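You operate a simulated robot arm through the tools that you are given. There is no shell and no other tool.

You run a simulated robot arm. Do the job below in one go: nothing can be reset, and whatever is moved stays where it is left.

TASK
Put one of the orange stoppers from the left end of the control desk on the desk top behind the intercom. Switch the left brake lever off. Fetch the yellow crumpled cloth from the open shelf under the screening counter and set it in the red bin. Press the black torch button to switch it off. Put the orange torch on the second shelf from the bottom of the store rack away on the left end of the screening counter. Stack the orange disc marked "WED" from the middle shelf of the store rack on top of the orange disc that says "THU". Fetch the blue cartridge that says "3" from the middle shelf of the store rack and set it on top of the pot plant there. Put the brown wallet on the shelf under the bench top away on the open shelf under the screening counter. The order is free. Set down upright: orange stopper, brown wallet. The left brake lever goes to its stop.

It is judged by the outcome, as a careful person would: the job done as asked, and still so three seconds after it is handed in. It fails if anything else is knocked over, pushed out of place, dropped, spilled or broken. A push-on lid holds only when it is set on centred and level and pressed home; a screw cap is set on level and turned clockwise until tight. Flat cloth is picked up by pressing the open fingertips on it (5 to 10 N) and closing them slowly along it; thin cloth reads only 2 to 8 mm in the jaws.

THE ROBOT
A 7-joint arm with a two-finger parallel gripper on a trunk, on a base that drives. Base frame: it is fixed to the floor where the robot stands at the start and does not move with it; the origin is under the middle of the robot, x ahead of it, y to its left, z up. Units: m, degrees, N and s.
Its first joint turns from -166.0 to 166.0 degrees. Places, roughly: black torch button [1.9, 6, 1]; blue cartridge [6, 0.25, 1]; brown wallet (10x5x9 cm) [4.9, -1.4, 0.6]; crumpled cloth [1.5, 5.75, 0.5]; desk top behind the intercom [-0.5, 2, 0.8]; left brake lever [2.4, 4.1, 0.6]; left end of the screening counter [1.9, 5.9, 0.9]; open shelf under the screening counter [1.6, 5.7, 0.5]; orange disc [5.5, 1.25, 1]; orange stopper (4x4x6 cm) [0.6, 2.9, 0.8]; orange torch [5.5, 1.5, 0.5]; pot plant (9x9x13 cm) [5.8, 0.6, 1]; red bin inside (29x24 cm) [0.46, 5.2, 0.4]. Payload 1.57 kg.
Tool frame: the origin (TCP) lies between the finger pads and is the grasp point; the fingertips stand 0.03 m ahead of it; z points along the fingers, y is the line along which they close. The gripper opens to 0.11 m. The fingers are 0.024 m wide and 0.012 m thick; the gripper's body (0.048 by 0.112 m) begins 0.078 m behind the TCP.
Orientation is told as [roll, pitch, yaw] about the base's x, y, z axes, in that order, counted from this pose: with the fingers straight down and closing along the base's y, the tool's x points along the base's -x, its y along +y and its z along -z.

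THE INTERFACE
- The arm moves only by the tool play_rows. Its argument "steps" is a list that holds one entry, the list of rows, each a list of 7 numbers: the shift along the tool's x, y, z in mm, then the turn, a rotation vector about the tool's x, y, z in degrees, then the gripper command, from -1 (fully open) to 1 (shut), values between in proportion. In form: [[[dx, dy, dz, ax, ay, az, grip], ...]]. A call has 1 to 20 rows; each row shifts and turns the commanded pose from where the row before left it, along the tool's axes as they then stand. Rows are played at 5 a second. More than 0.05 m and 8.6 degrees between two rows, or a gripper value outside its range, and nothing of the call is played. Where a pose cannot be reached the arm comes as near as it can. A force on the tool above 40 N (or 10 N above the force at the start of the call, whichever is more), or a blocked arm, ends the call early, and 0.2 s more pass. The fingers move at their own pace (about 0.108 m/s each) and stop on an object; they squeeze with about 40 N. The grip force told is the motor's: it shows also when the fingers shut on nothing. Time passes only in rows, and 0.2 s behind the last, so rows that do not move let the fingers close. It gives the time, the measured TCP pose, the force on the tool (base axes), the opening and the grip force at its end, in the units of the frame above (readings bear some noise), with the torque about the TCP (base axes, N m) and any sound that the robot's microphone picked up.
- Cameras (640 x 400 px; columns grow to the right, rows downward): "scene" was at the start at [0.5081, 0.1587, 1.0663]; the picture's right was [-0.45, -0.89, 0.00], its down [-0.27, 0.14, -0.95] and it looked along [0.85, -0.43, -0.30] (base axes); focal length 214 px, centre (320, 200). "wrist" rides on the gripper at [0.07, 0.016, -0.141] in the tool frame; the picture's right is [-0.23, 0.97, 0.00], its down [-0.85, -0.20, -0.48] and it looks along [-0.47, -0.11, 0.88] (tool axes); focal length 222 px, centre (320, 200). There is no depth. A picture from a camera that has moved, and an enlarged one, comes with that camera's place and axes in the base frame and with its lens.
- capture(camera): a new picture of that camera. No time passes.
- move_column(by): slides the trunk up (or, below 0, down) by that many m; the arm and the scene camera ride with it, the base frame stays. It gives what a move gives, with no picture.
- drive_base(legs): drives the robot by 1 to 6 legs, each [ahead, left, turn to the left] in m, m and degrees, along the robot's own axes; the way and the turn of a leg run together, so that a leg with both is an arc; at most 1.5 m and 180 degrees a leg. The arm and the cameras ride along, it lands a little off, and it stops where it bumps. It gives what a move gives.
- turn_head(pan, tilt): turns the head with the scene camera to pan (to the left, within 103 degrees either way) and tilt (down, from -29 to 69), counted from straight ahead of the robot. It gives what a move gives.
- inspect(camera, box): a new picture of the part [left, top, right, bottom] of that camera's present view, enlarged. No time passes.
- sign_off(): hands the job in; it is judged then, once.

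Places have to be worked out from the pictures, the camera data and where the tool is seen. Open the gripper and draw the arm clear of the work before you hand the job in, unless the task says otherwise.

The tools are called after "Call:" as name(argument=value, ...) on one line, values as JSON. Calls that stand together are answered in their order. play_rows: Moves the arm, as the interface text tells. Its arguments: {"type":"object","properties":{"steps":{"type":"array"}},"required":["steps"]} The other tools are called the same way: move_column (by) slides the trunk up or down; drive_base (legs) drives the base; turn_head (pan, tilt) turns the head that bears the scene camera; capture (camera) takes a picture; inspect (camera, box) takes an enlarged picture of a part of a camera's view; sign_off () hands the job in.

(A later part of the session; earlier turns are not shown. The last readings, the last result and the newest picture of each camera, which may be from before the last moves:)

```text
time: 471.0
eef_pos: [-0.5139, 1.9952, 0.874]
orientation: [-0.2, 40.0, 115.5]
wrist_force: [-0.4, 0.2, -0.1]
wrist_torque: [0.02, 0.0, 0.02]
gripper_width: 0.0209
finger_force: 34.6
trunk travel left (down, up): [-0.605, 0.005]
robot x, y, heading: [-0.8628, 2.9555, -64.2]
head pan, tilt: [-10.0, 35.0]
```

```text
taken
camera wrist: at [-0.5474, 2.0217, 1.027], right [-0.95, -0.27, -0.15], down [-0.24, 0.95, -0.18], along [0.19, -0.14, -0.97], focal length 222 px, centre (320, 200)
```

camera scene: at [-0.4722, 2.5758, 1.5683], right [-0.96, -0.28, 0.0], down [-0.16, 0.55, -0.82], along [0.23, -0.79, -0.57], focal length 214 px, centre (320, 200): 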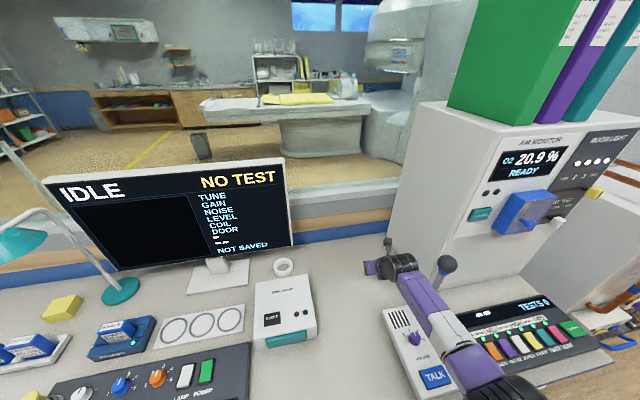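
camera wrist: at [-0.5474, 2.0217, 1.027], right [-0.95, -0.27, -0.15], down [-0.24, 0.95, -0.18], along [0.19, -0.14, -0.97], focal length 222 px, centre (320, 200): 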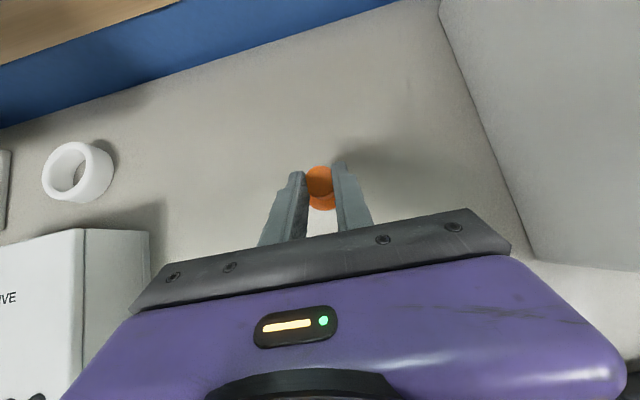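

Clear so far; the microphone is untouched. I lower the last centimetres.

Call:
play_rows(steps=[[[-9.6, 0, 11.5, 0, 0, 0, 1], [-9.6, 0, 11.5, 0, 0, 0, 1], [-2.6, 0, 3.1, 0, 0, 0, 1], [0, 0, 0, 0, 0, 0, 1]]])

Call:
play_rows(steps=[[[-0.8, 0, 0.9, 0, 0, 0, 1], [-0.8, 0, 0.9, 0, 0, 0, 1], [0, 0, 0, 0, 0, 0, 1]]])

```text
time: 472.0
eef_pos: [-0.5149, 1.9955, 0.8391]
orientation: [-0.4, 40.0, 115.6]
wrist_force: [-0.5, 0.0, -0.2]
wrist_torque: [-0.04, -0.01, 0.01]
gripper_width: 0.0212
finger_force: 34.6
trunk travel left (down, up): [-0.605, 0.005]
robot x, y, heading: [-0.8625, 2.9554, -63.9]
head pan, tilt: [-10.0, 35.0]
```

```text
time: 472.8
eef_pos: [-0.5147, 1.9952, 0.8384]
orientation: [-0.3, 40.0, 115.5]
wrist_force: [0.4, -0.3, -0.7]
wrist_torque: [0.02, -0.01, -0.01]
gripper_width: 0.0215
finger_force: 34.2
trunk travel left (down, up): [-0.605, 0.005]
robot x, y, heading: [-0.8621, 2.9548, -63.9]
head pan, tilt: [-10.0, 35.0]
```

Call:
play_rows(steps=[[[-0.8, 0, 0.9, 0, 0, 0, 1], [-0.8, 0, 0.9, 0, 0, 0, 1], [-0.8, 0, 0.9, 0, 0, 0, 1], [0, 0, 0, 0, 0, 0, 1]]])

Call:
inspect(camera="scene", box=[330, 220, 450, 295])

```text
time: 473.8
eef_pos: [-0.5149, 1.9953, 0.8359]
orientation: [-0.2, 40.2, 115.6]
wrist_force: [-1.0, 0.0, 11.6]
wrist_torque: [-0.14, 0.09, 0.01]
gripper_width: 0.0211
finger_force: 34.3
trunk travel left (down, up): [-0.605, 0.005]
robot x, y, heading: [-0.8612, 2.9576, -63.9]
head pan, tilt: [-10.0, 35.0]
```

```text
5.33 times, centred on (390, 258) of scene
camera zoom: at [-0.4724, 2.5764, 1.5687], right [-0.96, -0.28, 0.0], down [-0.16, 0.55, -0.82], along [0.23, -0.79, -0.57], focal length 1144 px, centre (-53, -107)
```

zoom: 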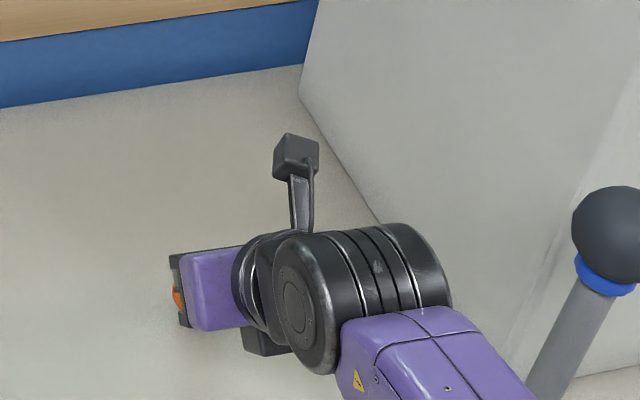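

The stopper stands on the desk (11.6 N). I open slowly and check it with the wrist camera.

Call:
play_rows(steps=[[[0.6, 0, -0.7, 0, 0, 0, 1], [0, 0, 0, 0, 0, 0, 0.55], [0, 0, 0, 0, 0, 0, 0.4], [0, 0, 0, 0, 0, 0, 0.2], [0, 0, 0, 0, 0, 0, 0], [0, 0, 0, 0, 0, 0, -0.09], [0, 0, 0, 0, 0, 0, -0.09]]])

Call:
capture(camera="wrist")

```text
time: 475.4
eef_pos: [-0.5127, 1.9967, 0.8345]
orientation: [-0.3, 40.0, 115.5]
wrist_force: [0.1, 0.9, -0.5]
wrist_torque: [0.02, -0.03, -0.05]
gripper_width: 0.06
finger_force: 0.1
trunk travel left (down, up): [-0.605, 0.005]
robot x, y, heading: [-0.8643, 2.9549, -64.0]
head pan, tilt: [-10.0, 35.0]
```

```text
taken
camera wrist: at [-0.5466, 2.0226, 0.988], right [-0.95, -0.27, -0.15], down [-0.24, 0.95, -0.18], along [0.19, -0.14, -0.97], focal length 222 px, centre (320, 200)
```

wrist: 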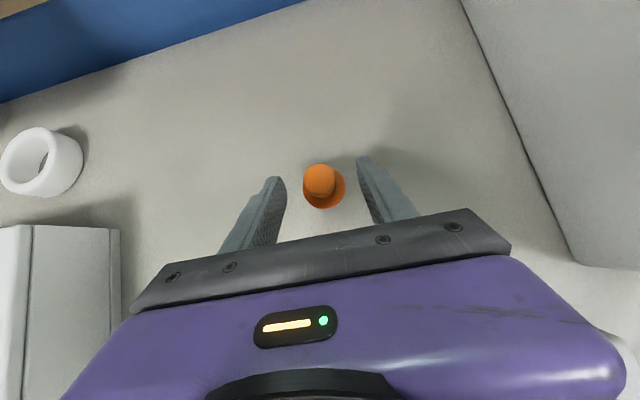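

It stands upright. I raise the tool straight up, then check and retreat.

Call:
play_rows(steps=[[[6.4, 0, -7.7, 0, 0, 0, -0.09], [12.9, 0, -15.3, 0, 0, 0, -0.09], [25.7, 0, -30.6, 0, 0, 0, -0.09], [25.7, 0, -30.6, 0, 0, 0, -0.09], [25.7, 0, -30.6, 0, 0, 0, -0.09], [25.7, 0, -30.6, 0, 0, 0, -0.09], [25.7, 0, -30.6, 0, 0, 0, -0.09], [25.7, 0, -30.6, 0, 0, 0, -0.09], [0, 0, 0, 0, 0, 0, -0.09]]])

Call:
capture(camera="wrist")

Call:
inspect(camera="scene", box=[330, 190, 490, 290])

```text
time: 477.4
eef_pos: [-0.514, 1.9958, 1.1048]
orientation: [-0.2, 39.9, 115.5]
wrist_force: [0.1, 0.1, -0.2]
wrist_torque: [0.0, -0.02, -0.01]
gripper_width: 0.0602
finger_force: 0.0
trunk travel left (down, up): [-0.605, 0.005]
robot x, y, heading: [-0.861, 2.9554, -63.9]
head pan, tilt: [-10.0, 35.0]
```

```text
taken
camera wrist: at [-0.5472, 2.0214, 1.2587], right [-0.95, -0.27, -0.15], down [-0.24, 0.95, -0.18], along [0.19, -0.14, -0.97], focal length 222 px, centre (320, 200)
```

wrist: 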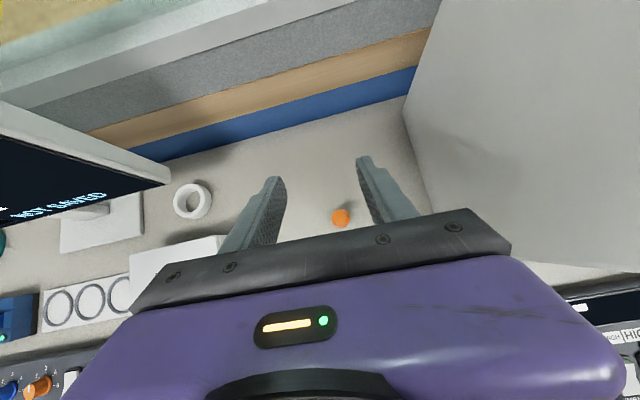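

```text
4.00 times, centred on (410, 240) of scene
camera zoom: at [-0.4722, 2.5759, 1.5684], right [-0.96, -0.28, 0.0], down [-0.16, 0.55, -0.82], along [0.23, -0.79, -0.57], focal length 858 px, centre (-40, 40)
```

zoom: 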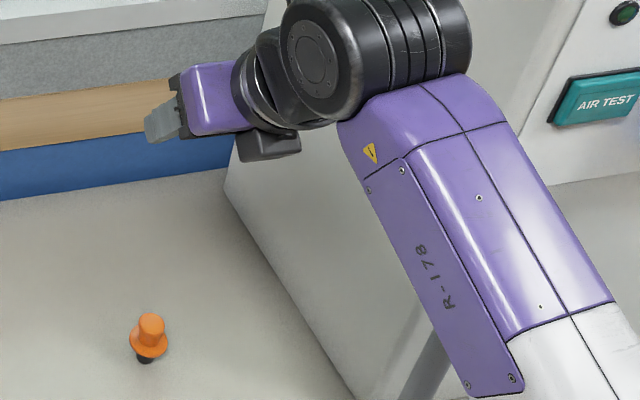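

The stopper stands upright behind the intercom. Last item: the brown wallet. I draw the arm back, leave the desk and drive along the aisle.

Call:
play_rows(steps=[[[-30.6, 0, -25.7, 0, 0, 0, -0.09], [-30.6, 0, -25.7, 0, 0, 0, -0.09], [-30.6, 0, -25.7, 0, 0, 0, -0.09], [-30.6, 0, -25.7, 0, 0, 0, -0.09], [-30.6, 0, -25.7, 0, 0, 0, -0.09], [0, 0, 0, 0, 0, 0, -0.09]]])

Call:
drive_base(legs=[[-0.5, 0, 0], [0, 0, 90]])

Call:
turn_head(pan=-40, tilt=20)

Call:
capture(camera="scene")

```text
time: 478.8
eef_pos: [-0.6014, 2.1755, 1.1045]
orientation: [-0.2, 40.0, 115.6]
wrist_force: [0.4, 0.1, 0.3]
wrist_torque: [0.01, -0.03, 0.0]
gripper_width: 0.0601
finger_force: 0.1
trunk travel left (down, up): [-0.605, 0.005]
robot x, y, heading: [-0.8586, 2.9596, -64.0]
head pan, tilt: [-10.0, 35.0]
```

```text
time: 485.6
eef_pos: [-0.3008, 3.6711, 1.1035]
orientation: [-0.3, 40.1, -154.2]
wrist_force: [-0.5, 0.2, 0.1]
wrist_torque: [0.03, 0.0, 0.01]
gripper_width: 0.06
finger_force: 0.1
trunk travel left (down, up): [-0.605, 0.005]
robot x, y, heading: [-1.0793, 3.41, 26.2]
head pan, tilt: [-10.0, 35.0]
```

```text
time: 486.5
eef_pos: [-0.3017, 3.6701, 1.1045]
orientation: [-0.3, 40.1, -154.1]
wrist_force: [-0.8, 0.0, 0.6]
wrist_torque: [0.0, 0.01, 0.01]
gripper_width: 0.06
finger_force: 0.0
trunk travel left (down, up): [-0.605, 0.005]
robot x, y, heading: [-1.0786, 3.4059, 26.6]
head pan, tilt: [-40.0, 20.0]
```

```text
taken
camera scene: at [-0.6978, 3.7543, 1.5922], right [-0.24, -0.97, 0.0], down [-0.33, 0.08, -0.94], along [0.91, -0.22, -0.34], focal length 214 px, centre (320, 200)
```

scene: 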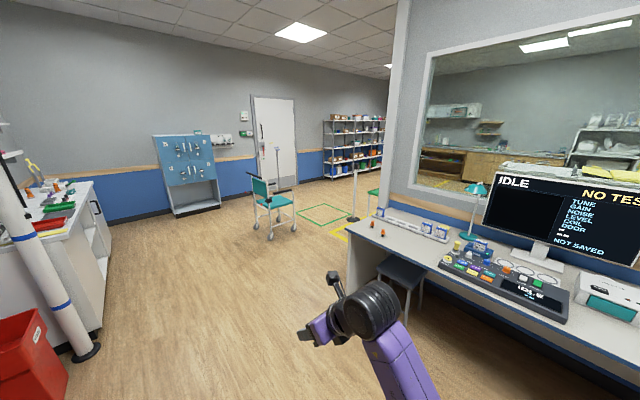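

The way is clear. I drive 3.4 m along the aisle, turn right above the chair's height, and shift to the lane beside the chair.

Call:
drive_base(legs=[[1.5, 0, -0.6], [1.5, 0, 0], [0.3, 0, 0], [0, 0, -90]])

Call:
turn_head(pan=0, tilt=25)

Call:
capture(camera="scene")

```text
time: 506.5
eef_pos: [2.1407, 4.059, 1.1049]
orientation: [-0.3, 40.0, 114.6]
wrist_force: [-0.1, 0.5, 0.8]
wrist_torque: [-0.01, 0.03, -0.02]
gripper_width: 0.0601
finger_force: 0.0
trunk travel left (down, up): [-0.605, 0.005]
robot x, y, heading: [1.8938, 4.8419, -64.7]
head pan, tilt: [-40.0, 20.0]
```

```text
time: 507.5
eef_pos: [2.1417, 4.0591, 1.1035]
orientation: [-0.3, 40.0, 114.8]
wrist_force: [0.4, 0.4, 0.2]
wrist_torque: [0.0, 0.01, 0.0]
gripper_width: 0.06
finger_force: 0.0
trunk travel left (down, up): [-0.605, 0.005]
robot x, y, heading: [1.8892, 4.8443, -64.8]
head pan, tilt: [0.0, 25.0]
```

```text
taken
camera scene: at [2.2934, 4.4587, 1.5841], right [-0.91, -0.42, 0.0], down [-0.18, 0.38, -0.91], along [0.38, -0.82, -0.42], focal length 214 px, centre (320, 200)
```

scene: 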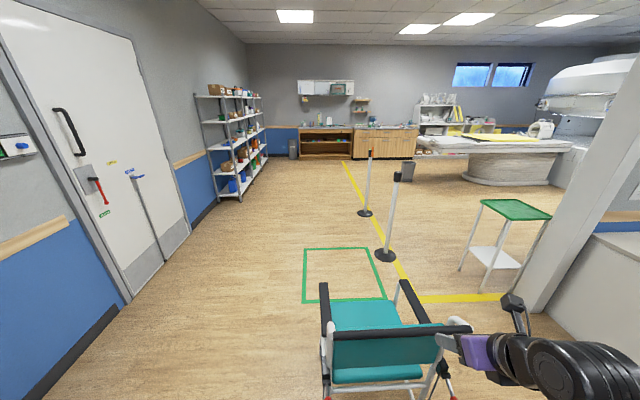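

I shift left into the lane beside the chair and drive 4.5 m toward the bench.

Call:
drive_base(legs=[[0, 0.8, 0.6], [1.5, 0, 0], [1.5, 0, 0], [1.5, 0, 0]])

Call:
turn_head(pan=0, tilt=25)

Call:
capture(camera="scene")

```text
time: 532.8
eef_pos: [4.8701, 0.3889, 1.1049]
orientation: [-0.3, 40.1, 116.3]
wrist_force: [-0.8, 0.2, -1.1]
wrist_torque: [0.01, 0.01, -0.01]
gripper_width: 0.0598
finger_force: 0.1
trunk travel left (down, up): [-0.605, 0.005]
robot x, y, heading: [4.598, 1.1648, -63.3]
head pan, tilt: [0.0, 25.0]
```

```text
time: 533.4
eef_pos: [4.8697, 0.3879, 1.105]
orientation: [-0.4, 40.0, 116.4]
wrist_force: [0.3, 0.4, 0.6]
wrist_torque: [0.0, -0.03, 0.01]
gripper_width: 0.06
finger_force: 0.0
trunk travel left (down, up): [-0.605, 0.005]
robot x, y, heading: [4.6002, 1.1617, -63.3]
head pan, tilt: [0.0, 25.0]
```

```text
taken
camera scene: at [5.0106, 0.7924, 1.5841], right [-0.89, -0.45, 0.0], down [-0.19, 0.38, -0.91], along [0.41, -0.81, -0.42], focal length 214 px, centre (320, 200)
```

scene: 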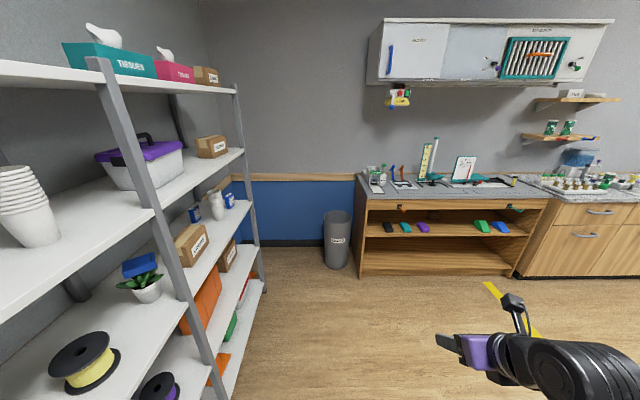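

The cartridge still sits on the plant. I enlarge the bench shelf to find the brown wallet.

Call:
inspect(camera="scene", box=[350, 190, 550, 290])

```text
3.20 times, centred on (450, 240) of scene
camera zoom: at [5.0106, 0.7924, 1.5841], right [-0.89, -0.45, 0.0], down [-0.19, 0.38, -0.91], along [0.41, -0.81, -0.42], focal length 686 px, centre (-96, 72)
```

zoom: 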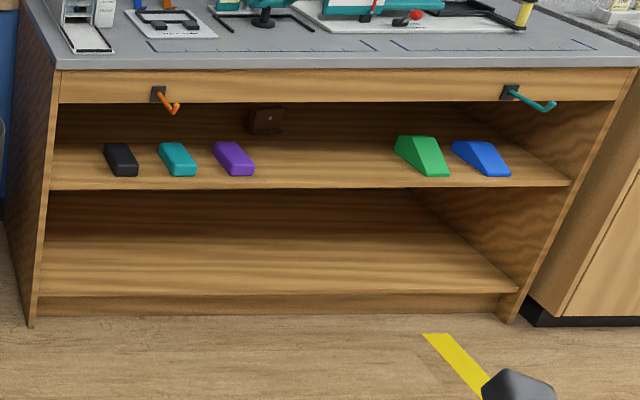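

The brown wallet stands upright deep on the bench's shelf (opening only ~0.22 m high, so I need a flat tool). I drive in front of it, lower the trunk and flatten the tool as far as possible.

Call:
drive_base(legs=[[0, -0.75, -0.7], [0.7, 0, 0]])

Call:
move_column(by=-0.4)

Call:
move_column(by=-0.1)

Call:
turn_head(pan=0, tilt=20)

Call:
capture(camera="scene")

```text
time: 540.9
eef_pos: [4.4992, -0.5838, 1.1048]
orientation: [-0.3, 40.0, 115.5]
wrist_force: [0.7, 0.2, -1.0]
wrist_torque: [-0.02, -0.02, -0.03]
gripper_width: 0.0599
finger_force: 0.0
trunk travel left (down, up): [-0.605, 0.005]
robot x, y, heading: [4.2407, 0.1957, -64.0]
head pan, tilt: [0.0, 25.0]
```

```text
time: 544.8
eef_pos: [4.5009, -0.5839, 0.7047]
orientation: [-0.3, 40.0, 115.5]
wrist_force: [-0.2, -0.4, -0.1]
wrist_torque: [0.0, 0.01, 0.01]
gripper_width: 0.0599
finger_force: 0.0
trunk travel left (down, up): [-0.205, 0.405]
robot x, y, heading: [4.2415, 0.1941, -63.9]
head pan, tilt: [0.0, 25.0]
```

```text
time: 546.1
eef_pos: [4.4998, -0.5836, 0.6054]
orientation: [-0.3, 40.0, 115.7]
wrist_force: [0.3, 0.2, 0.1]
wrist_torque: [0.02, 0.0, -0.01]
gripper_width: 0.0598
finger_force: 0.1
trunk travel left (down, up): [-0.105, 0.505]
robot x, y, heading: [4.2439, 0.1959, -64.0]
head pan, tilt: [0.0, 25.0]
```

```text
time: 546.7
eef_pos: [4.4997, -0.5833, 0.6044]
orientation: [-0.4, 40.1, 115.6]
wrist_force: [-0.4, -0.7, 0.7]
wrist_torque: [0.01, -0.01, -0.02]
gripper_width: 0.06
finger_force: 0.0
trunk travel left (down, up): [-0.105, 0.505]
robot x, y, heading: [4.2432, 0.1969, -63.9]
head pan, tilt: [0.0, 20.0]
```

```text
taken
camera scene: at [4.6461, -0.183, 1.0922], right [-0.9, -0.44, 0.0], down [-0.15, 0.31, -0.94], along [0.41, -0.84, -0.34], focal length 214 px, centre (320, 200)
```

scene: 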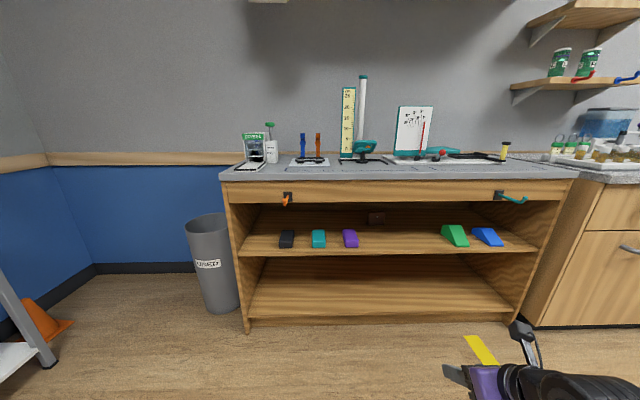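

Call:
inspect(camera="scene", box=[320, 180, 440, 255])

```text
5.33 times, centred on (380, 218) of scene
camera zoom: at [4.6461, -0.183, 1.0922], right [-0.9, -0.44, 0.0], down [-0.15, 0.31, -0.94], along [0.41, -0.84, -0.34], focal length 1144 px, centre (0, 107)
```

zoom: 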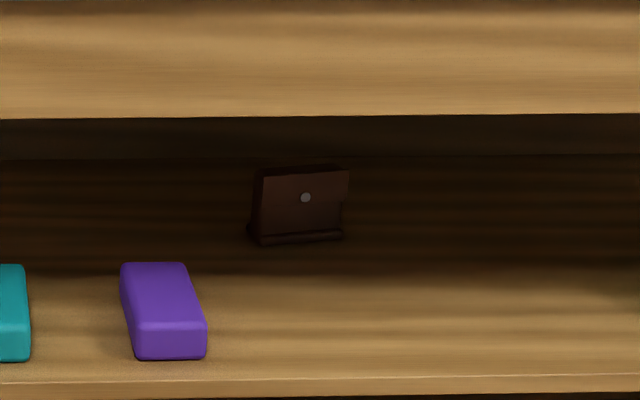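

Now I extend the arm forward and flatten the tool in free space in front of the bench.

Call:
play_rows(steps=[[[36.4, 0, 30.5, 0, 0, 0, -1], [36.4, 0, 30.5, 0, 0, 0, -1], [36.4, 0, 30.5, 0, 0, 0, -1], [36.4, 0, 30.5, 0, 0, 0, -1], [0, 0, 0, 0, 7.5, 0, -1], [0, 0, 0, 0, 7.5, 0, -1], [0, 0, 0, 0, 7.5, 0, -1], [0, 0, 0, 0, 7.5, 0, -1], [0, 0, 0, 0, 0, 0, -1]]])

Call:
capture(camera="wrist")

Call:
capture(camera="scene")

```text
time: 548.7
eef_pos: [4.5968, -0.7602, 0.6266]
orientation: [-3.1, 67.1, 114.2]
wrist_force: [-0.3, 0.0, 0.0]
wrist_torque: [-0.02, 0.03, 0.01]
gripper_width: 0.1097
finger_force: 0.0
out of reach, approached as far as the arm can: row 8
trunk travel left (down, up): [-0.105, 0.505]
robot x, y, heading: [4.2409, 0.197, -64.0]
head pan, tilt: [0.0, 20.0]
```

```text
taken
camera wrist: at [4.5325, -0.6777, 0.7464], right [-0.9, -0.36, -0.23], down [-0.16, 0.79, -0.6], along [0.4, -0.5, -0.77], focal length 222 px, centre (320, 200)
```

wrist: 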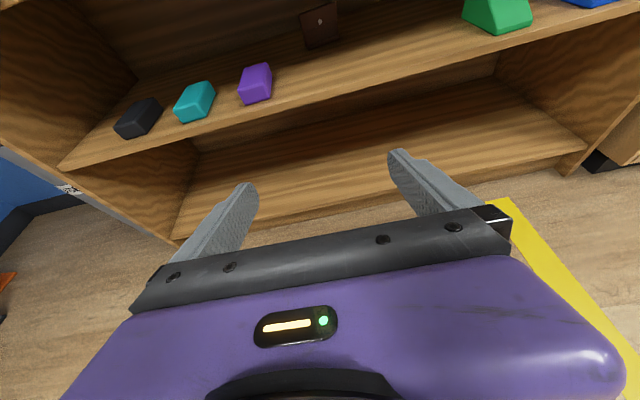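

```text
taken
camera scene: at [4.6459, -0.1831, 1.0922], right [-0.9, -0.44, 0.0], down [-0.15, 0.31, -0.94], along [0.41, -0.84, -0.34], focal length 214 px, centre (320, 200)
```

scene: 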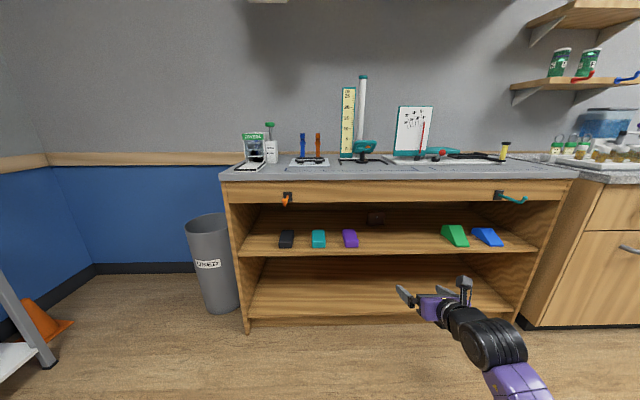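

Wallet front ≈[4.841, -1.33], shelf ≈0.523, apron bottom ≈0.76. I lower the trunk fully, then set the tool to z≈0.57 and flatten a bit more.

Call:
move_column(by=-0.1)

Call:
play_rows(steps=[[[18, 0, -8, 3, 0, 0, -1], [18, 0, -8, 0, 3, 0, -1], [0, 0, 0, 0, 3, 0, -1], [0, 0, 0, 0, 0, 0, -1]]])

Call:
capture(camera="wrist")

```text
time: 550.1
eef_pos: [4.5979, -0.7619, 0.5265]
orientation: [-3.0, 67.0, 114.2]
wrist_force: [0.3, -0.5, -0.2]
wrist_torque: [0.01, 0.02, 0.02]
gripper_width: 0.1099
finger_force: 0.0
trunk travel left (down, up): [-0.005, 0.605]
robot x, y, heading: [4.2376, 0.1934, -63.6]
head pan, tilt: [0.0, 20.0]
```

```text
time: 551.1
eef_pos: [4.5962, -0.7606, 0.5664]
orientation: [-8.1, 73.0, 112.1]
wrist_force: [0.7, -0.9, 0.1]
wrist_torque: [0.0, 0.01, 0.01]
gripper_width: 0.1099
finger_force: 0.1
trunk travel left (down, up): [-0.005, 0.605]
robot x, y, heading: [4.239, 0.1948, -63.6]
head pan, tilt: [0.0, 20.0]
```

```text
taken
camera wrist: at [4.5195, -0.6709, 0.6733], right [-0.87, -0.42, -0.26], down [-0.15, 0.73, -0.67], along [0.47, -0.54, -0.7], focal length 222 px, centre (320, 200)
```

wrist: 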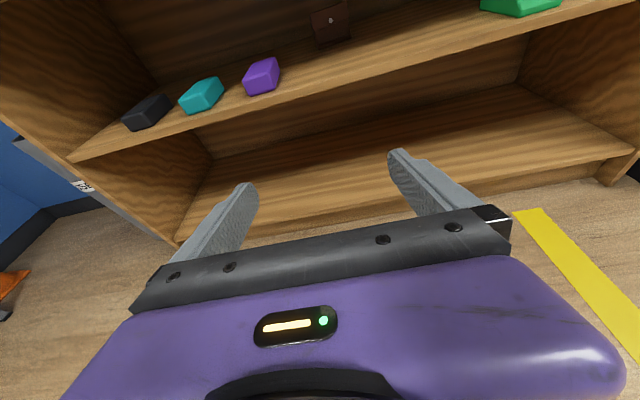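

The tool is at 17° down but slightly rolled and yawed (heading -59.5°). I correct it to point straight along the robot's heading, then drive toward the wallet.

Call:
play_rows(steps=[[[0, 0, 0, -4.3, 0, -1.1, -1], [0, 0, 0, 0, 0, 0, -1]]])

Call:
drive_base(legs=[[0.3, 0, 0]])

Call:
capture(camera="wrist")

Call:
turn_head(pan=0, tilt=25)

Call:
capture(camera="scene")

```text
time: 551.7
eef_pos: [4.5954, -0.761, 0.5647]
orientation: [-4.2, 73.1, 113.9]
wrist_force: [0.1, -0.3, -0.5]
wrist_torque: [0.01, -0.01, -0.01]
gripper_width: 0.11
finger_force: 0.2
trunk travel left (down, up): [-0.005, 0.605]
robot x, y, heading: [4.2394, 0.2004, -64.0]
head pan, tilt: [0.0, 20.0]
```

```text
time: 553.7
eef_pos: [4.7294, -1.0327, 0.5662]
orientation: [-4.2, 72.9, 113.9]
wrist_force: [-0.6, 0.0, -0.2]
wrist_torque: [0.02, -0.03, -0.01]
gripper_width: 0.1101
finger_force: 0.1
trunk travel left (down, up): [-0.005, 0.605]
robot x, y, heading: [4.374, -0.0764, -64.2]
head pan, tilt: [0.0, 20.0]
```

```text
taken
camera wrist: at [4.6573, -0.9391, 0.6737], right [-0.89, -0.4, -0.24], down [-0.14, 0.72, -0.67], along [0.44, -0.56, -0.7], focal length 222 px, centre (320, 200)
```

wrist: 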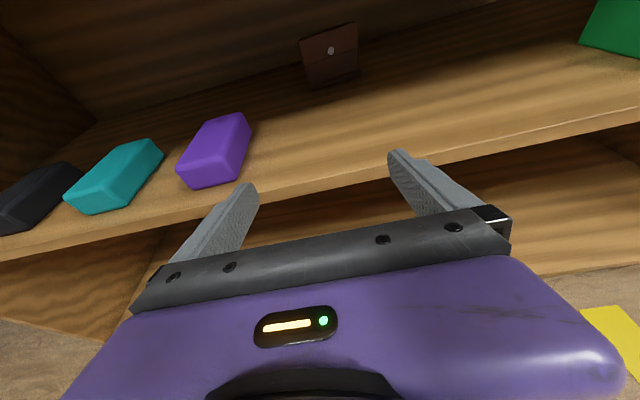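

```text
time: 554.4
eef_pos: [4.7286, -1.0329, 0.5658]
orientation: [-4.3, 73.1, 113.9]
wrist_force: [0.2, 0.0, -0.5]
wrist_torque: [0.0, -0.03, -0.01]
gripper_width: 0.11
finger_force: 0.1
trunk travel left (down, up): [-0.005, 0.605]
robot x, y, heading: [4.3714, -0.0763, -63.7]
head pan, tilt: [0.0, 25.0]
```

```text
taken
camera scene: at [4.7781, -0.4537, 0.9841], right [-0.9, -0.44, 0.0], down [-0.18, 0.38, -0.91], along [0.4, -0.81, -0.42], focal length 214 px, centre (320, 200)
```

scene: 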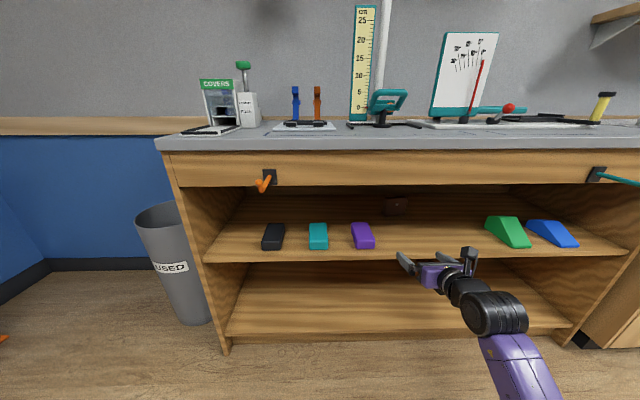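

Wallet front base centre ≈[4.848, -1.3445], facing square within ~2°. I trim the tool's yaw and lateral offset, then drive 0.28 m into the opening.

Call:
play_rows(steps=[[[0, 14, 0, -3.8, 0, 0, -1], [0, 14, 0, 0, 0, 0, -1], [0, 0, 0, 0, 0, 0, -1]]])

Call:
drive_base(legs=[[0.26, 0, 0]])

Call:
capture(camera="wrist")

Call:
capture(camera="scene")

```text
time: 555.2
eef_pos: [4.7131, -1.0446, 0.5763]
orientation: [-0.2, 73.8, 114.9]
wrist_force: [-0.1, -0.3, 0.6]
wrist_torque: [0.0, 0.01, -0.02]
gripper_width: 0.1099
finger_force: 0.1
out of reach, approached as far as the arm can: row 1, 2
trunk travel left (down, up): [-0.005, 0.605]
robot x, y, heading: [4.3748, -0.0725, -63.9]
head pan, tilt: [0.0, 25.0]
```

```text
time: 557.0
eef_pos: [4.8284, -1.2792, 0.5765]
orientation: [-0.3, 74.1, 114.8]
wrist_force: [-0.7, -0.3, 0.4]
wrist_torque: [-0.02, 0.0, 0.01]
gripper_width: 0.11
finger_force: 0.1
trunk travel left (down, up): [-0.005, 0.605]
robot x, y, heading: [4.4861, -0.3104, -63.7]
head pan, tilt: [0.0, 25.0]
```

```text
taken
camera wrist: at [4.7634, -1.1788, 0.683], right [-0.91, -0.36, -0.22], down [-0.11, 0.71, -0.69], along [0.4, -0.6, -0.69], focal length 222 px, centre (320, 200)
```

wrist: 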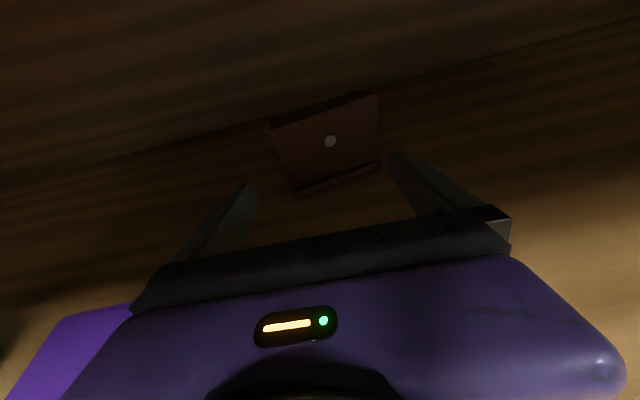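

```text
taken
camera scene: at [4.8932, -0.6868, 0.9841], right [-0.9, -0.44, 0.0], down [-0.19, 0.38, -0.91], along [0.4, -0.81, -0.42], focal length 214 px, centre (320, 200)
```

scene: 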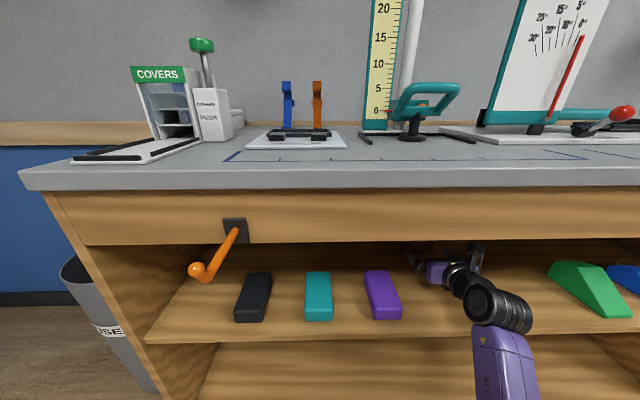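

Closer up the wallet measures 9.9 cm wide and is turned ~9° (it wants a tool heading of about -56°). I yaw the tool accordingly and shift right 24 mm, then look again.

Call:
play_rows(steps=[[[0, 8, 0, 4, 0, -1.1, -1], [0, 8, 0, 4.3, 0, -1.2, -1], [0, 8, 0, 0, 0, 0, -1], [0, 0, 0, 0, 0, 0, -1]]])

Call:
capture(camera="wrist")

Call:
inspect(camera="wrist", box=[230, 70, 430, 220])

```text
time: 558.0
eef_pos: [4.807, -1.289, 0.5768]
orientation: [-0.6, 74.1, 123.1]
wrist_force: [-0.8, 0.5, 0.6]
wrist_torque: [0.01, -0.01, 0.02]
gripper_width: 0.1099
finger_force: 0.1
trunk travel left (down, up): [-0.005, 0.605]
robot x, y, heading: [4.491, -0.3115, -63.9]
head pan, tilt: [0.0, 25.0]
```

```text
taken
camera wrist: at [4.7281, -1.2014, 0.6829], right [-0.84, -0.49, -0.22], down [-0.22, 0.69, -0.69], along [0.49, -0.53, -0.69], focal length 222 px, centre (320, 200)
```

wrist: 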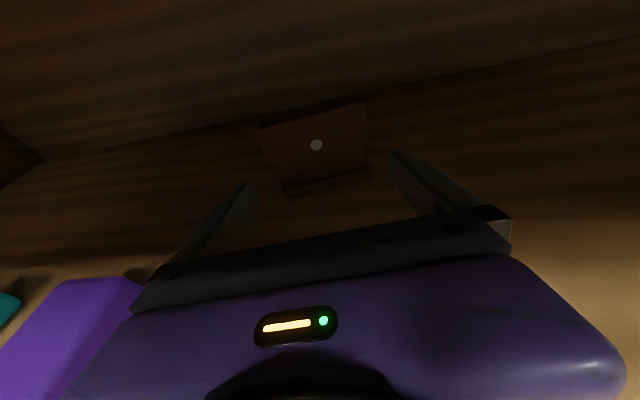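

```text
2.67 times, centred on (330, 145) of wrist
camera zoom: at [4.7281, -1.2014, 0.6829], right [-0.84, -0.49, -0.22], down [-0.22, 0.69, -0.69], along [0.49, -0.53, -0.69], focal length 592 px, centre (293, 347)
```

zoom: 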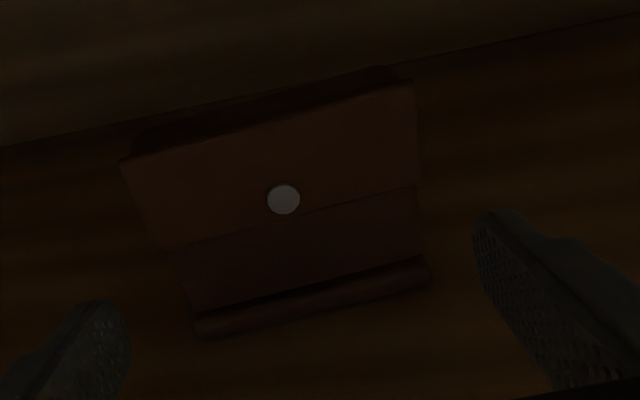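

Lateral alignment is exact now (0 mm) and yaw matches (-56°). I advance 40 mm with the arm and verify.

Call:
play_rows(steps=[[[5.5, 0, 19.2, 0, 0, 0, -1], [5.5, 0, 19.2, 0, 0, 0, -1], [0, 0, 0, 0, 0, 0, -1]]])

Call:
inspect(camera="wrist", box=[210, 70, 450, 240])

```text
time: 558.9
eef_pos: [4.8299, -1.322, 0.5779]
orientation: [-0.6, 74.1, 123.3]
wrist_force: [0.1, 0.1, -0.7]
wrist_torque: [0.01, 0.01, -0.02]
gripper_width: 0.11
finger_force: 0.0
trunk travel left (down, up): [-0.005, 0.605]
robot x, y, heading: [4.4882, -0.3079, -63.9]
head pan, tilt: [0.0, 25.0]
```

```text
2.35 times, centred on (330, 155) of wrist
camera zoom: at [4.7507, -1.2344, 0.6832], right [-0.84, -0.49, -0.22], down [-0.22, 0.69, -0.69], along [0.49, -0.53, -0.69], focal length 523 px, centre (296, 306)
```

zoom: 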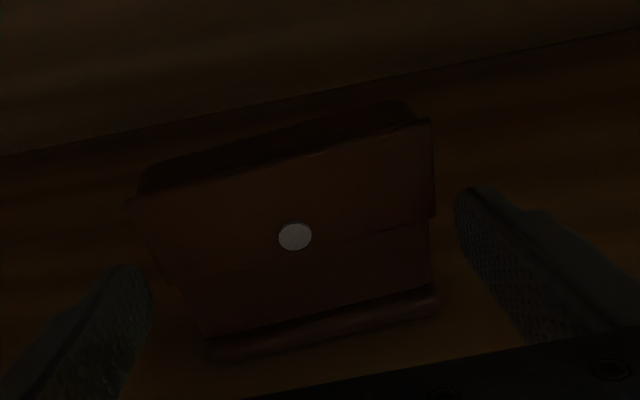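

Both fingertips have ~6–7 mm clearance. I advance the remaining 38 mm slowly.

Call:
play_rows(steps=[[[2.8, 0, 9.6, 0, 0, 0, -1], [2.8, 0, 9.6, 0, 0, 0, -1], [2.8, 0, 9.6, 0, 0, 0, -1], [2.2, 0, 7.7, 0, 0, 0, -1], [0, 0, 0, 0, 0, 0, -1]]])

Call:
inspect(camera="wrist", box=[210, 70, 450, 240])

```text
time: 560.0
eef_pos: [4.8513, -1.3535, 0.5778]
orientation: [-0.7, 74.0, 123.1]
wrist_force: [0.7, -0.1, 0.5]
wrist_torque: [0.02, 0.0, 0.0]
gripper_width: 0.1103
finger_force: 0.1
trunk travel left (down, up): [-0.005, 0.605]
robot x, y, heading: [4.4891, -0.3118, -63.7]
head pan, tilt: [0.0, 25.0]
```

```text
2.35 times, centred on (330, 155) of wrist
camera zoom: at [4.7715, -1.2663, 0.6836], right [-0.84, -0.49, -0.22], down [-0.22, 0.69, -0.69], along [0.49, -0.53, -0.69], focal length 523 px, centre (296, 306)
```

zoom: 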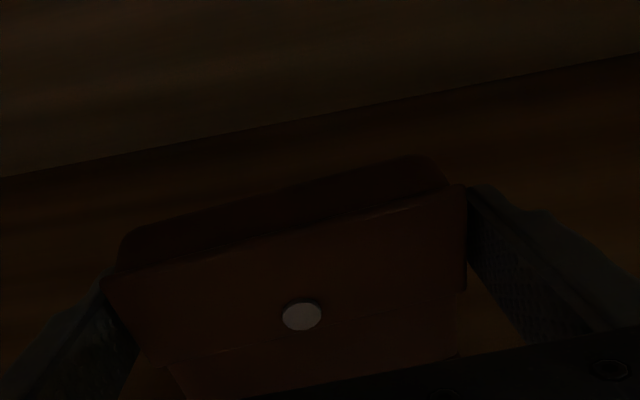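

The wallet is between the pads without contact. I close gently and lift 10 mm.

Call:
play_rows(steps=[[[0, 0, 0, 0, 0, 0, -0.9], [0, 0, 0, 0, 0, 0, -0.8], [0, 0, 0, 0, 0, 0, -0.5], [0, 0, 0, 0, 0, 0, 1], [0, 0, 0, 0, 0, 0, 1], [0, 0, 0, 0, 0, 0, 1]]])

Call:
play_rows(steps=[[[1.9, 0, -0.5, 0, 0, 0, 1], [2.9, 0, -0.8, 0, 0, 0, 1], [3.8, 0, -1.1, 0, 0, 0, 1], [3.8, 0, -1.1, 0, 0, 0, 1], [0, 0, 0, 0, 0, 0, 1]]])

Call:
inspect(camera="wrist", box=[210, 70, 450, 240])

Call:
inspect(camera="scene", box=[380, 220, 540, 320])

```text
time: 561.5
eef_pos: [4.8513, -1.355, 0.5777]
orientation: [-0.6, 74.0, 123.2]
wrist_force: [-0.8, 0.0, 1.2]
wrist_torque: [0.08, -0.03, 0.04]
gripper_width: 0.1005
finger_force: 39.9
trunk travel left (down, up): [-0.005, 0.605]
robot x, y, heading: [4.488, -0.3092, -63.7]
head pan, tilt: [0.0, 25.0]
```

```text
time: 562.6
eef_pos: [4.8529, -1.355, 0.5901]
orientation: [-0.5, 74.1, 123.2]
wrist_force: [-0.4, 0.0, -1.1]
wrist_torque: [-0.03, 0.02, -0.02]
gripper_width: 0.1004
finger_force: 39.9
trunk travel left (down, up): [-0.005, 0.605]
robot x, y, heading: [4.4922, -0.309, -64.0]
head pan, tilt: [0.0, 25.0]
```

```text
2.35 times, centred on (330, 155) of wrist
camera zoom: at [4.7718, -1.2665, 0.6958], right [-0.84, -0.49, -0.22], down [-0.22, 0.69, -0.69], along [0.49, -0.53, -0.69], focal length 523 px, centre (296, 306)
```

zoom: 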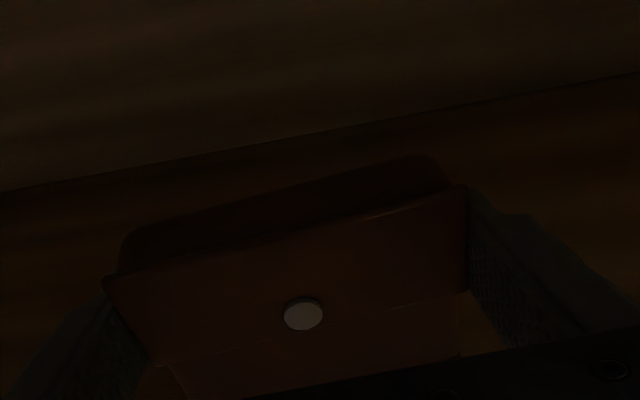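

```text
4.00 times, centred on (460, 270) of scene
camera zoom: at [4.8932, -0.6869, 0.9841], right [-0.9, -0.44, 0.0], down [-0.19, 0.38, -0.91], along [0.4, -0.81, -0.42], focal length 858 px, centre (-240, -80)
```

zoom: 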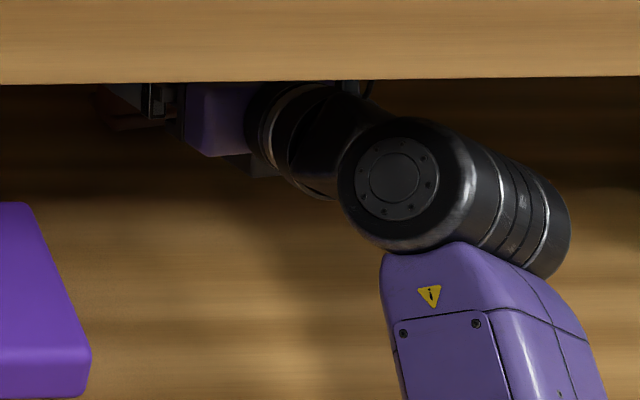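

The wallet is held (10 cm) and lifted. I drive straight back out of the bench.

Call:
drive_base(legs=[[-0.45, 0, 0]])

Call:
capture(camera="wrist")

Call:
capture(camera="scene")

```text
time: 565.4
eef_pos: [4.6493, -0.9488, 0.5893]
orientation: [-0.6, 73.9, 123.0]
wrist_force: [-0.5, 0.0, -1.1]
wrist_torque: [0.04, 0.01, 0.01]
gripper_width: 0.1006
finger_force: 40.6
trunk travel left (down, up): [-0.005, 0.605]
robot x, y, heading: [4.2882, 0.095, -64.1]
head pan, tilt: [0.0, 25.0]
```

```text
taken
camera wrist: at [4.5703, -0.8606, 0.6958], right [-0.85, -0.49, -0.22], down [-0.22, 0.69, -0.69], along [0.49, -0.54, -0.69], focal length 222 px, centre (320, 200)
```

wrist: 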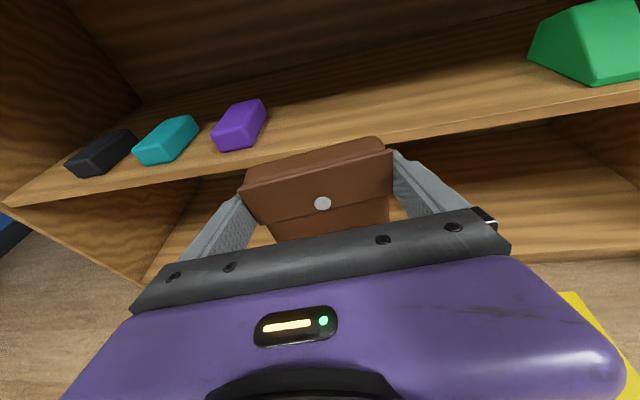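

```text
taken
camera scene: at [4.6935, -0.2814, 0.9841], right [-0.9, -0.44, 0.0], down [-0.18, 0.38, -0.91], along [0.4, -0.82, -0.42], focal length 214 px, centre (320, 200)
```

scene: 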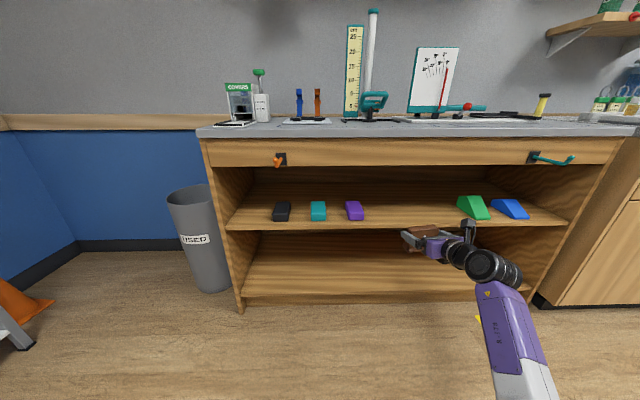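

The wallet is out safely. I raise it, draw the arm in a little, turn around and drive back along the lane to the counter.

Call:
move_column(by=0.4)

Call:
play_rows(steps=[[[-11, 0, -38.5, 0, 0, 0, 1], [-11, 0, -38.5, 0, 0, 0, 1], [-11, 0, -38.5, 0, 0, 0, 1], [-11, 0, -38.5, 0, 0, 0, 1], [0, 0, 0, 0, 0, 0, 1]]])

Call:
drive_base(legs=[[0, 0, 90], [0, 0, 90], [0, -0.65, 0], [1.5, 0, 0], [1.3, 0, 0]])

Call:
turn_head(pan=0, tilt=20)

Call:
capture(camera="scene")

```text
time: 569.2
eef_pos: [4.6501, -0.9497, 0.9887]
orientation: [-0.7, 73.9, 123.0]
wrist_force: [0.1, -0.1, -1.3]
wrist_torque: [0.02, 0.0, 0.01]
gripper_width: 0.1001
finger_force: 40.0
trunk travel left (down, up): [-0.405, 0.205]
robot x, y, heading: [4.2861, 0.0993, -64.3]
head pan, tilt: [0.0, 25.0]
```

```text
time: 570.4
eef_pos: [4.5603, -0.8146, 0.9892]
orientation: [-0.5, 74.0, 123.0]
wrist_force: [0.5, -0.3, -1.1]
wrist_torque: [-0.01, 0.01, -0.01]
gripper_width: 0.1003
finger_force: 40.1
trunk travel left (down, up): [-0.405, 0.205]
robot x, y, heading: [4.2894, 0.0968, -64.2]
head pan, tilt: [0.0, 25.0]
```

```text
time: 594.7
eef_pos: [3.4692, 3.8227, 0.9891]
orientation: [-0.7, 74.0, -58.6]
wrist_force: [0.1, -0.3, -1.2]
wrist_torque: [0.01, -0.02, -0.03]
gripper_width: 0.0996
finger_force: 39.9
trunk travel left (down, up): [-0.405, 0.205]
robot x, y, heading: [3.7124, 2.9025, 114.1]
head pan, tilt: [0.0, 25.0]
```

```text
time: 595.4
eef_pos: [3.4683, 3.8229, 0.9883]
orientation: [-0.6, 73.9, -58.7]
wrist_force: [0.2, 0.3, -1.5]
wrist_torque: [0.0, -0.02, -0.02]
gripper_width: 0.0998
finger_force: 40.2
trunk travel left (down, up): [-0.405, 0.205]
robot x, y, heading: [3.7144, 2.9011, 113.9]
head pan, tilt: [0.0, 20.0]
```

```text
taken
camera scene: at [3.3157, 3.296, 1.3921], right [0.91, 0.41, 0.0], down [0.14, -0.31, -0.94], along [-0.39, 0.86, -0.34], focal length 214 px, centre (320, 200)
```

scene: 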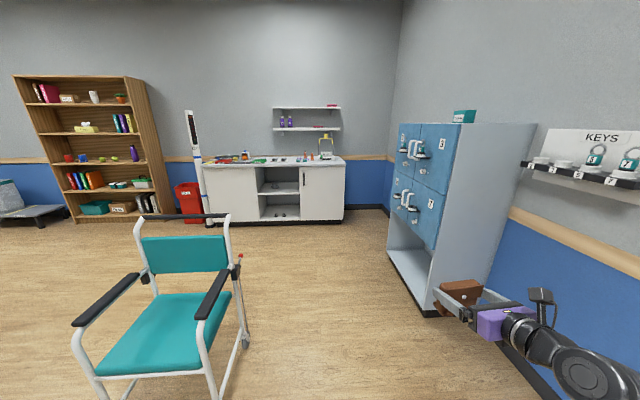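

The lane is clear. I continue along it to in front of the counter.

Call:
drive_base(legs=[[0, 0.1, 2], [1.2, 0, 0], [0.8, 0, 0]])

Call:
turn_head(pan=15, tilt=30)

Call:
capture(camera="scene")

```text
time: 606.2
eef_pos: [2.4286, 5.5655, 0.9899]
orientation: [-0.7, 74.0, -56.0]
wrist_force: [0.2, -0.5, -1.1]
wrist_torque: [-0.04, -0.04, -0.01]
gripper_width: 0.0994
finger_force: 40.5
trunk travel left (down, up): [-0.405, 0.205]
robot x, y, heading: [2.7156, 4.6585, 116.9]
head pan, tilt: [0.0, 20.0]
```

```text
time: 607.0
eef_pos: [2.429, 5.5661, 0.9895]
orientation: [-0.5, 74.1, -56.0]
wrist_force: [-0.7, 0.0, -1.5]
wrist_torque: [-0.02, -0.01, -0.02]
gripper_width: 0.0993
finger_force: 39.9
trunk travel left (down, up): [-0.405, 0.205]
robot x, y, heading: [2.7156, 4.6583, 117.1]
head pan, tilt: [15.0, 30.0]
```

```text
taken
camera scene: at [2.2826, 5.0158, 1.3762], right [0.74, 0.67, 0.0], down [0.33, -0.37, -0.87], along [-0.58, 0.64, -0.5], focal length 214 px, centre (320, 200)
```

scene: 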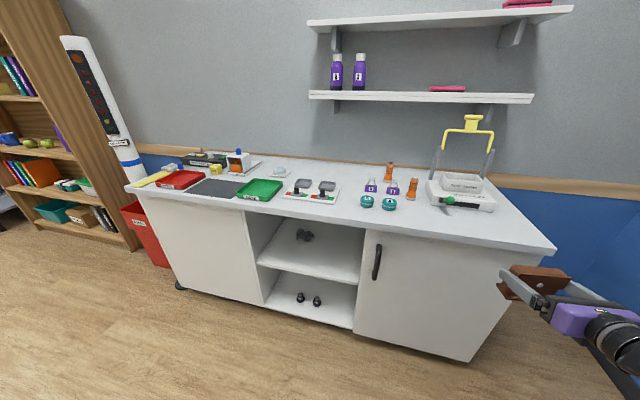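

All fine. I turn 12° right, move left in front of the open shelf (staying back from the door handle), then lower the trunk.

Call:
drive_base(legs=[[-0.08, 0, -12], [0, 0.85, 0]])

Call:
move_column(by=-0.39)

Call:
capture(camera="wrist")

Call:
turn_head(pan=0, tilt=25)

Call:
capture(camera="scene")

```text
time: 609.5
eef_pos: [2.493, 5.4885, 0.9886]
orientation: [-0.6, 74.0, -68.1]
wrist_force: [-0.3, 0.2, -2.1]
wrist_torque: [-0.01, -0.02, 0.0]
gripper_width: 0.0996
finger_force: 39.7
trunk travel left (down, up): [-0.405, 0.205]
robot x, y, heading: [2.5844, 4.5418, 104.8]
head pan, tilt: [15.0, 30.0]
stopped in leg 2: the robot was blocked; the commanded pose is now the measured one
```

```text
time: 613.3
eef_pos: [2.493, 5.4894, 0.5993]
orientation: [-0.5, 74.1, -67.9]
wrist_force: [-0.8, 0.1, -0.5]
wrist_torque: [-0.02, 0.01, -0.01]
gripper_width: 0.0994
finger_force: 39.4
trunk travel left (down, up): [-0.015, 0.595]
robot x, y, heading: [2.5838, 4.5415, 104.9]
head pan, tilt: [15.0, 30.0]
```

```text
taken
camera wrist: at [2.5519, 5.387, 0.7055], right [0.92, 0.32, -0.22], down [0.08, -0.72, -0.69], along [-0.38, 0.62, -0.69], focal length 222 px, centre (320, 200)
```

wrist: 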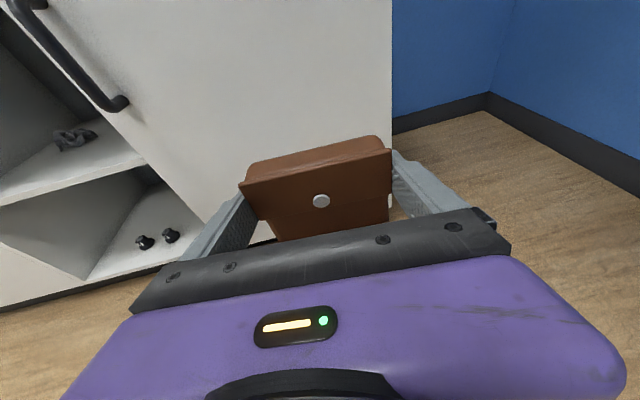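

```text
time: 614.0
eef_pos: [2.4936, 5.4887, 0.599]
orientation: [-0.6, 73.9, -68.1]
wrist_force: [0.0, -0.3, -1.0]
wrist_torque: [-0.04, -0.02, -0.01]
gripper_width: 0.0996
finger_force: 39.9
trunk travel left (down, up): [-0.015, 0.595]
robot x, y, heading: [2.5858, 4.5384, 104.8]
head pan, tilt: [0.0, 25.0]
```

```text
taken
camera scene: at [2.2569, 4.9914, 0.9941], right [0.97, 0.26, 0.0], down [0.11, -0.41, -0.91], along [-0.23, 0.88, -0.42], focal length 214 px, centre (320, 200)
```

scene: 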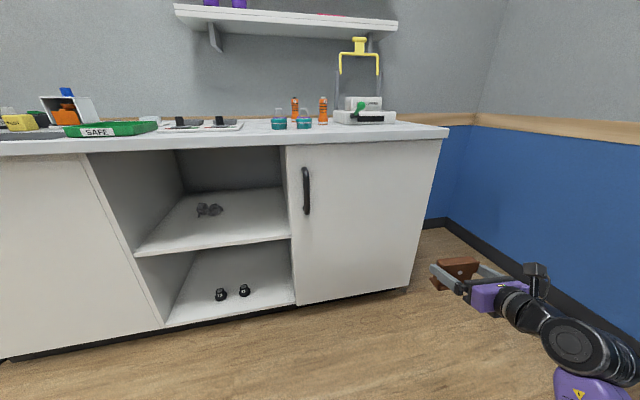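

The base met the wheelchair behind me on the left. I move forward away from it and look at the chair and its lever.

Call:
drive_base(legs=[[0.02, -0.05, 0]])

Call:
turn_head(pan=103, tilt=35)

Call:
capture(camera="scene")

```text
time: 615.0
eef_pos: [2.536, 5.5199, 0.5994]
orientation: [-0.6, 74.0, -68.0]
wrist_force: [-0.4, 0.6, -2.1]
wrist_torque: [-0.03, -0.01, 0.0]
gripper_width: 0.0994
finger_force: 40.2
trunk travel left (down, up): [-0.015, 0.595]
robot x, y, heading: [2.6307, 4.5712, 105.2]
head pan, tilt: [0.0, 25.0]
```

```text
time: 616.8
eef_pos: [2.5359, 5.5219, 0.5994]
orientation: [-0.6, 74.0, -68.0]
wrist_force: [0.4, 0.3, -1.4]
wrist_torque: [-0.01, -0.04, 0.01]
gripper_width: 0.0992
finger_force: 40.1
trunk travel left (down, up): [-0.015, 0.595]
robot x, y, heading: [2.6311, 4.5758, 105.3]
head pan, tilt: [103.0, 35.0]
```

```text
taken
camera scene: at [2.2461, 4.8933, 0.9783], right [-0.47, 0.88, 0.0], down [0.51, 0.27, -0.82], along [-0.72, -0.38, -0.57], focal length 214 px, centre (320, 200)
```

scene: 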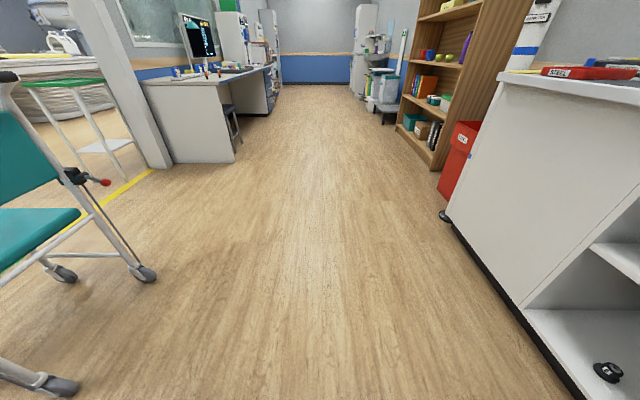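

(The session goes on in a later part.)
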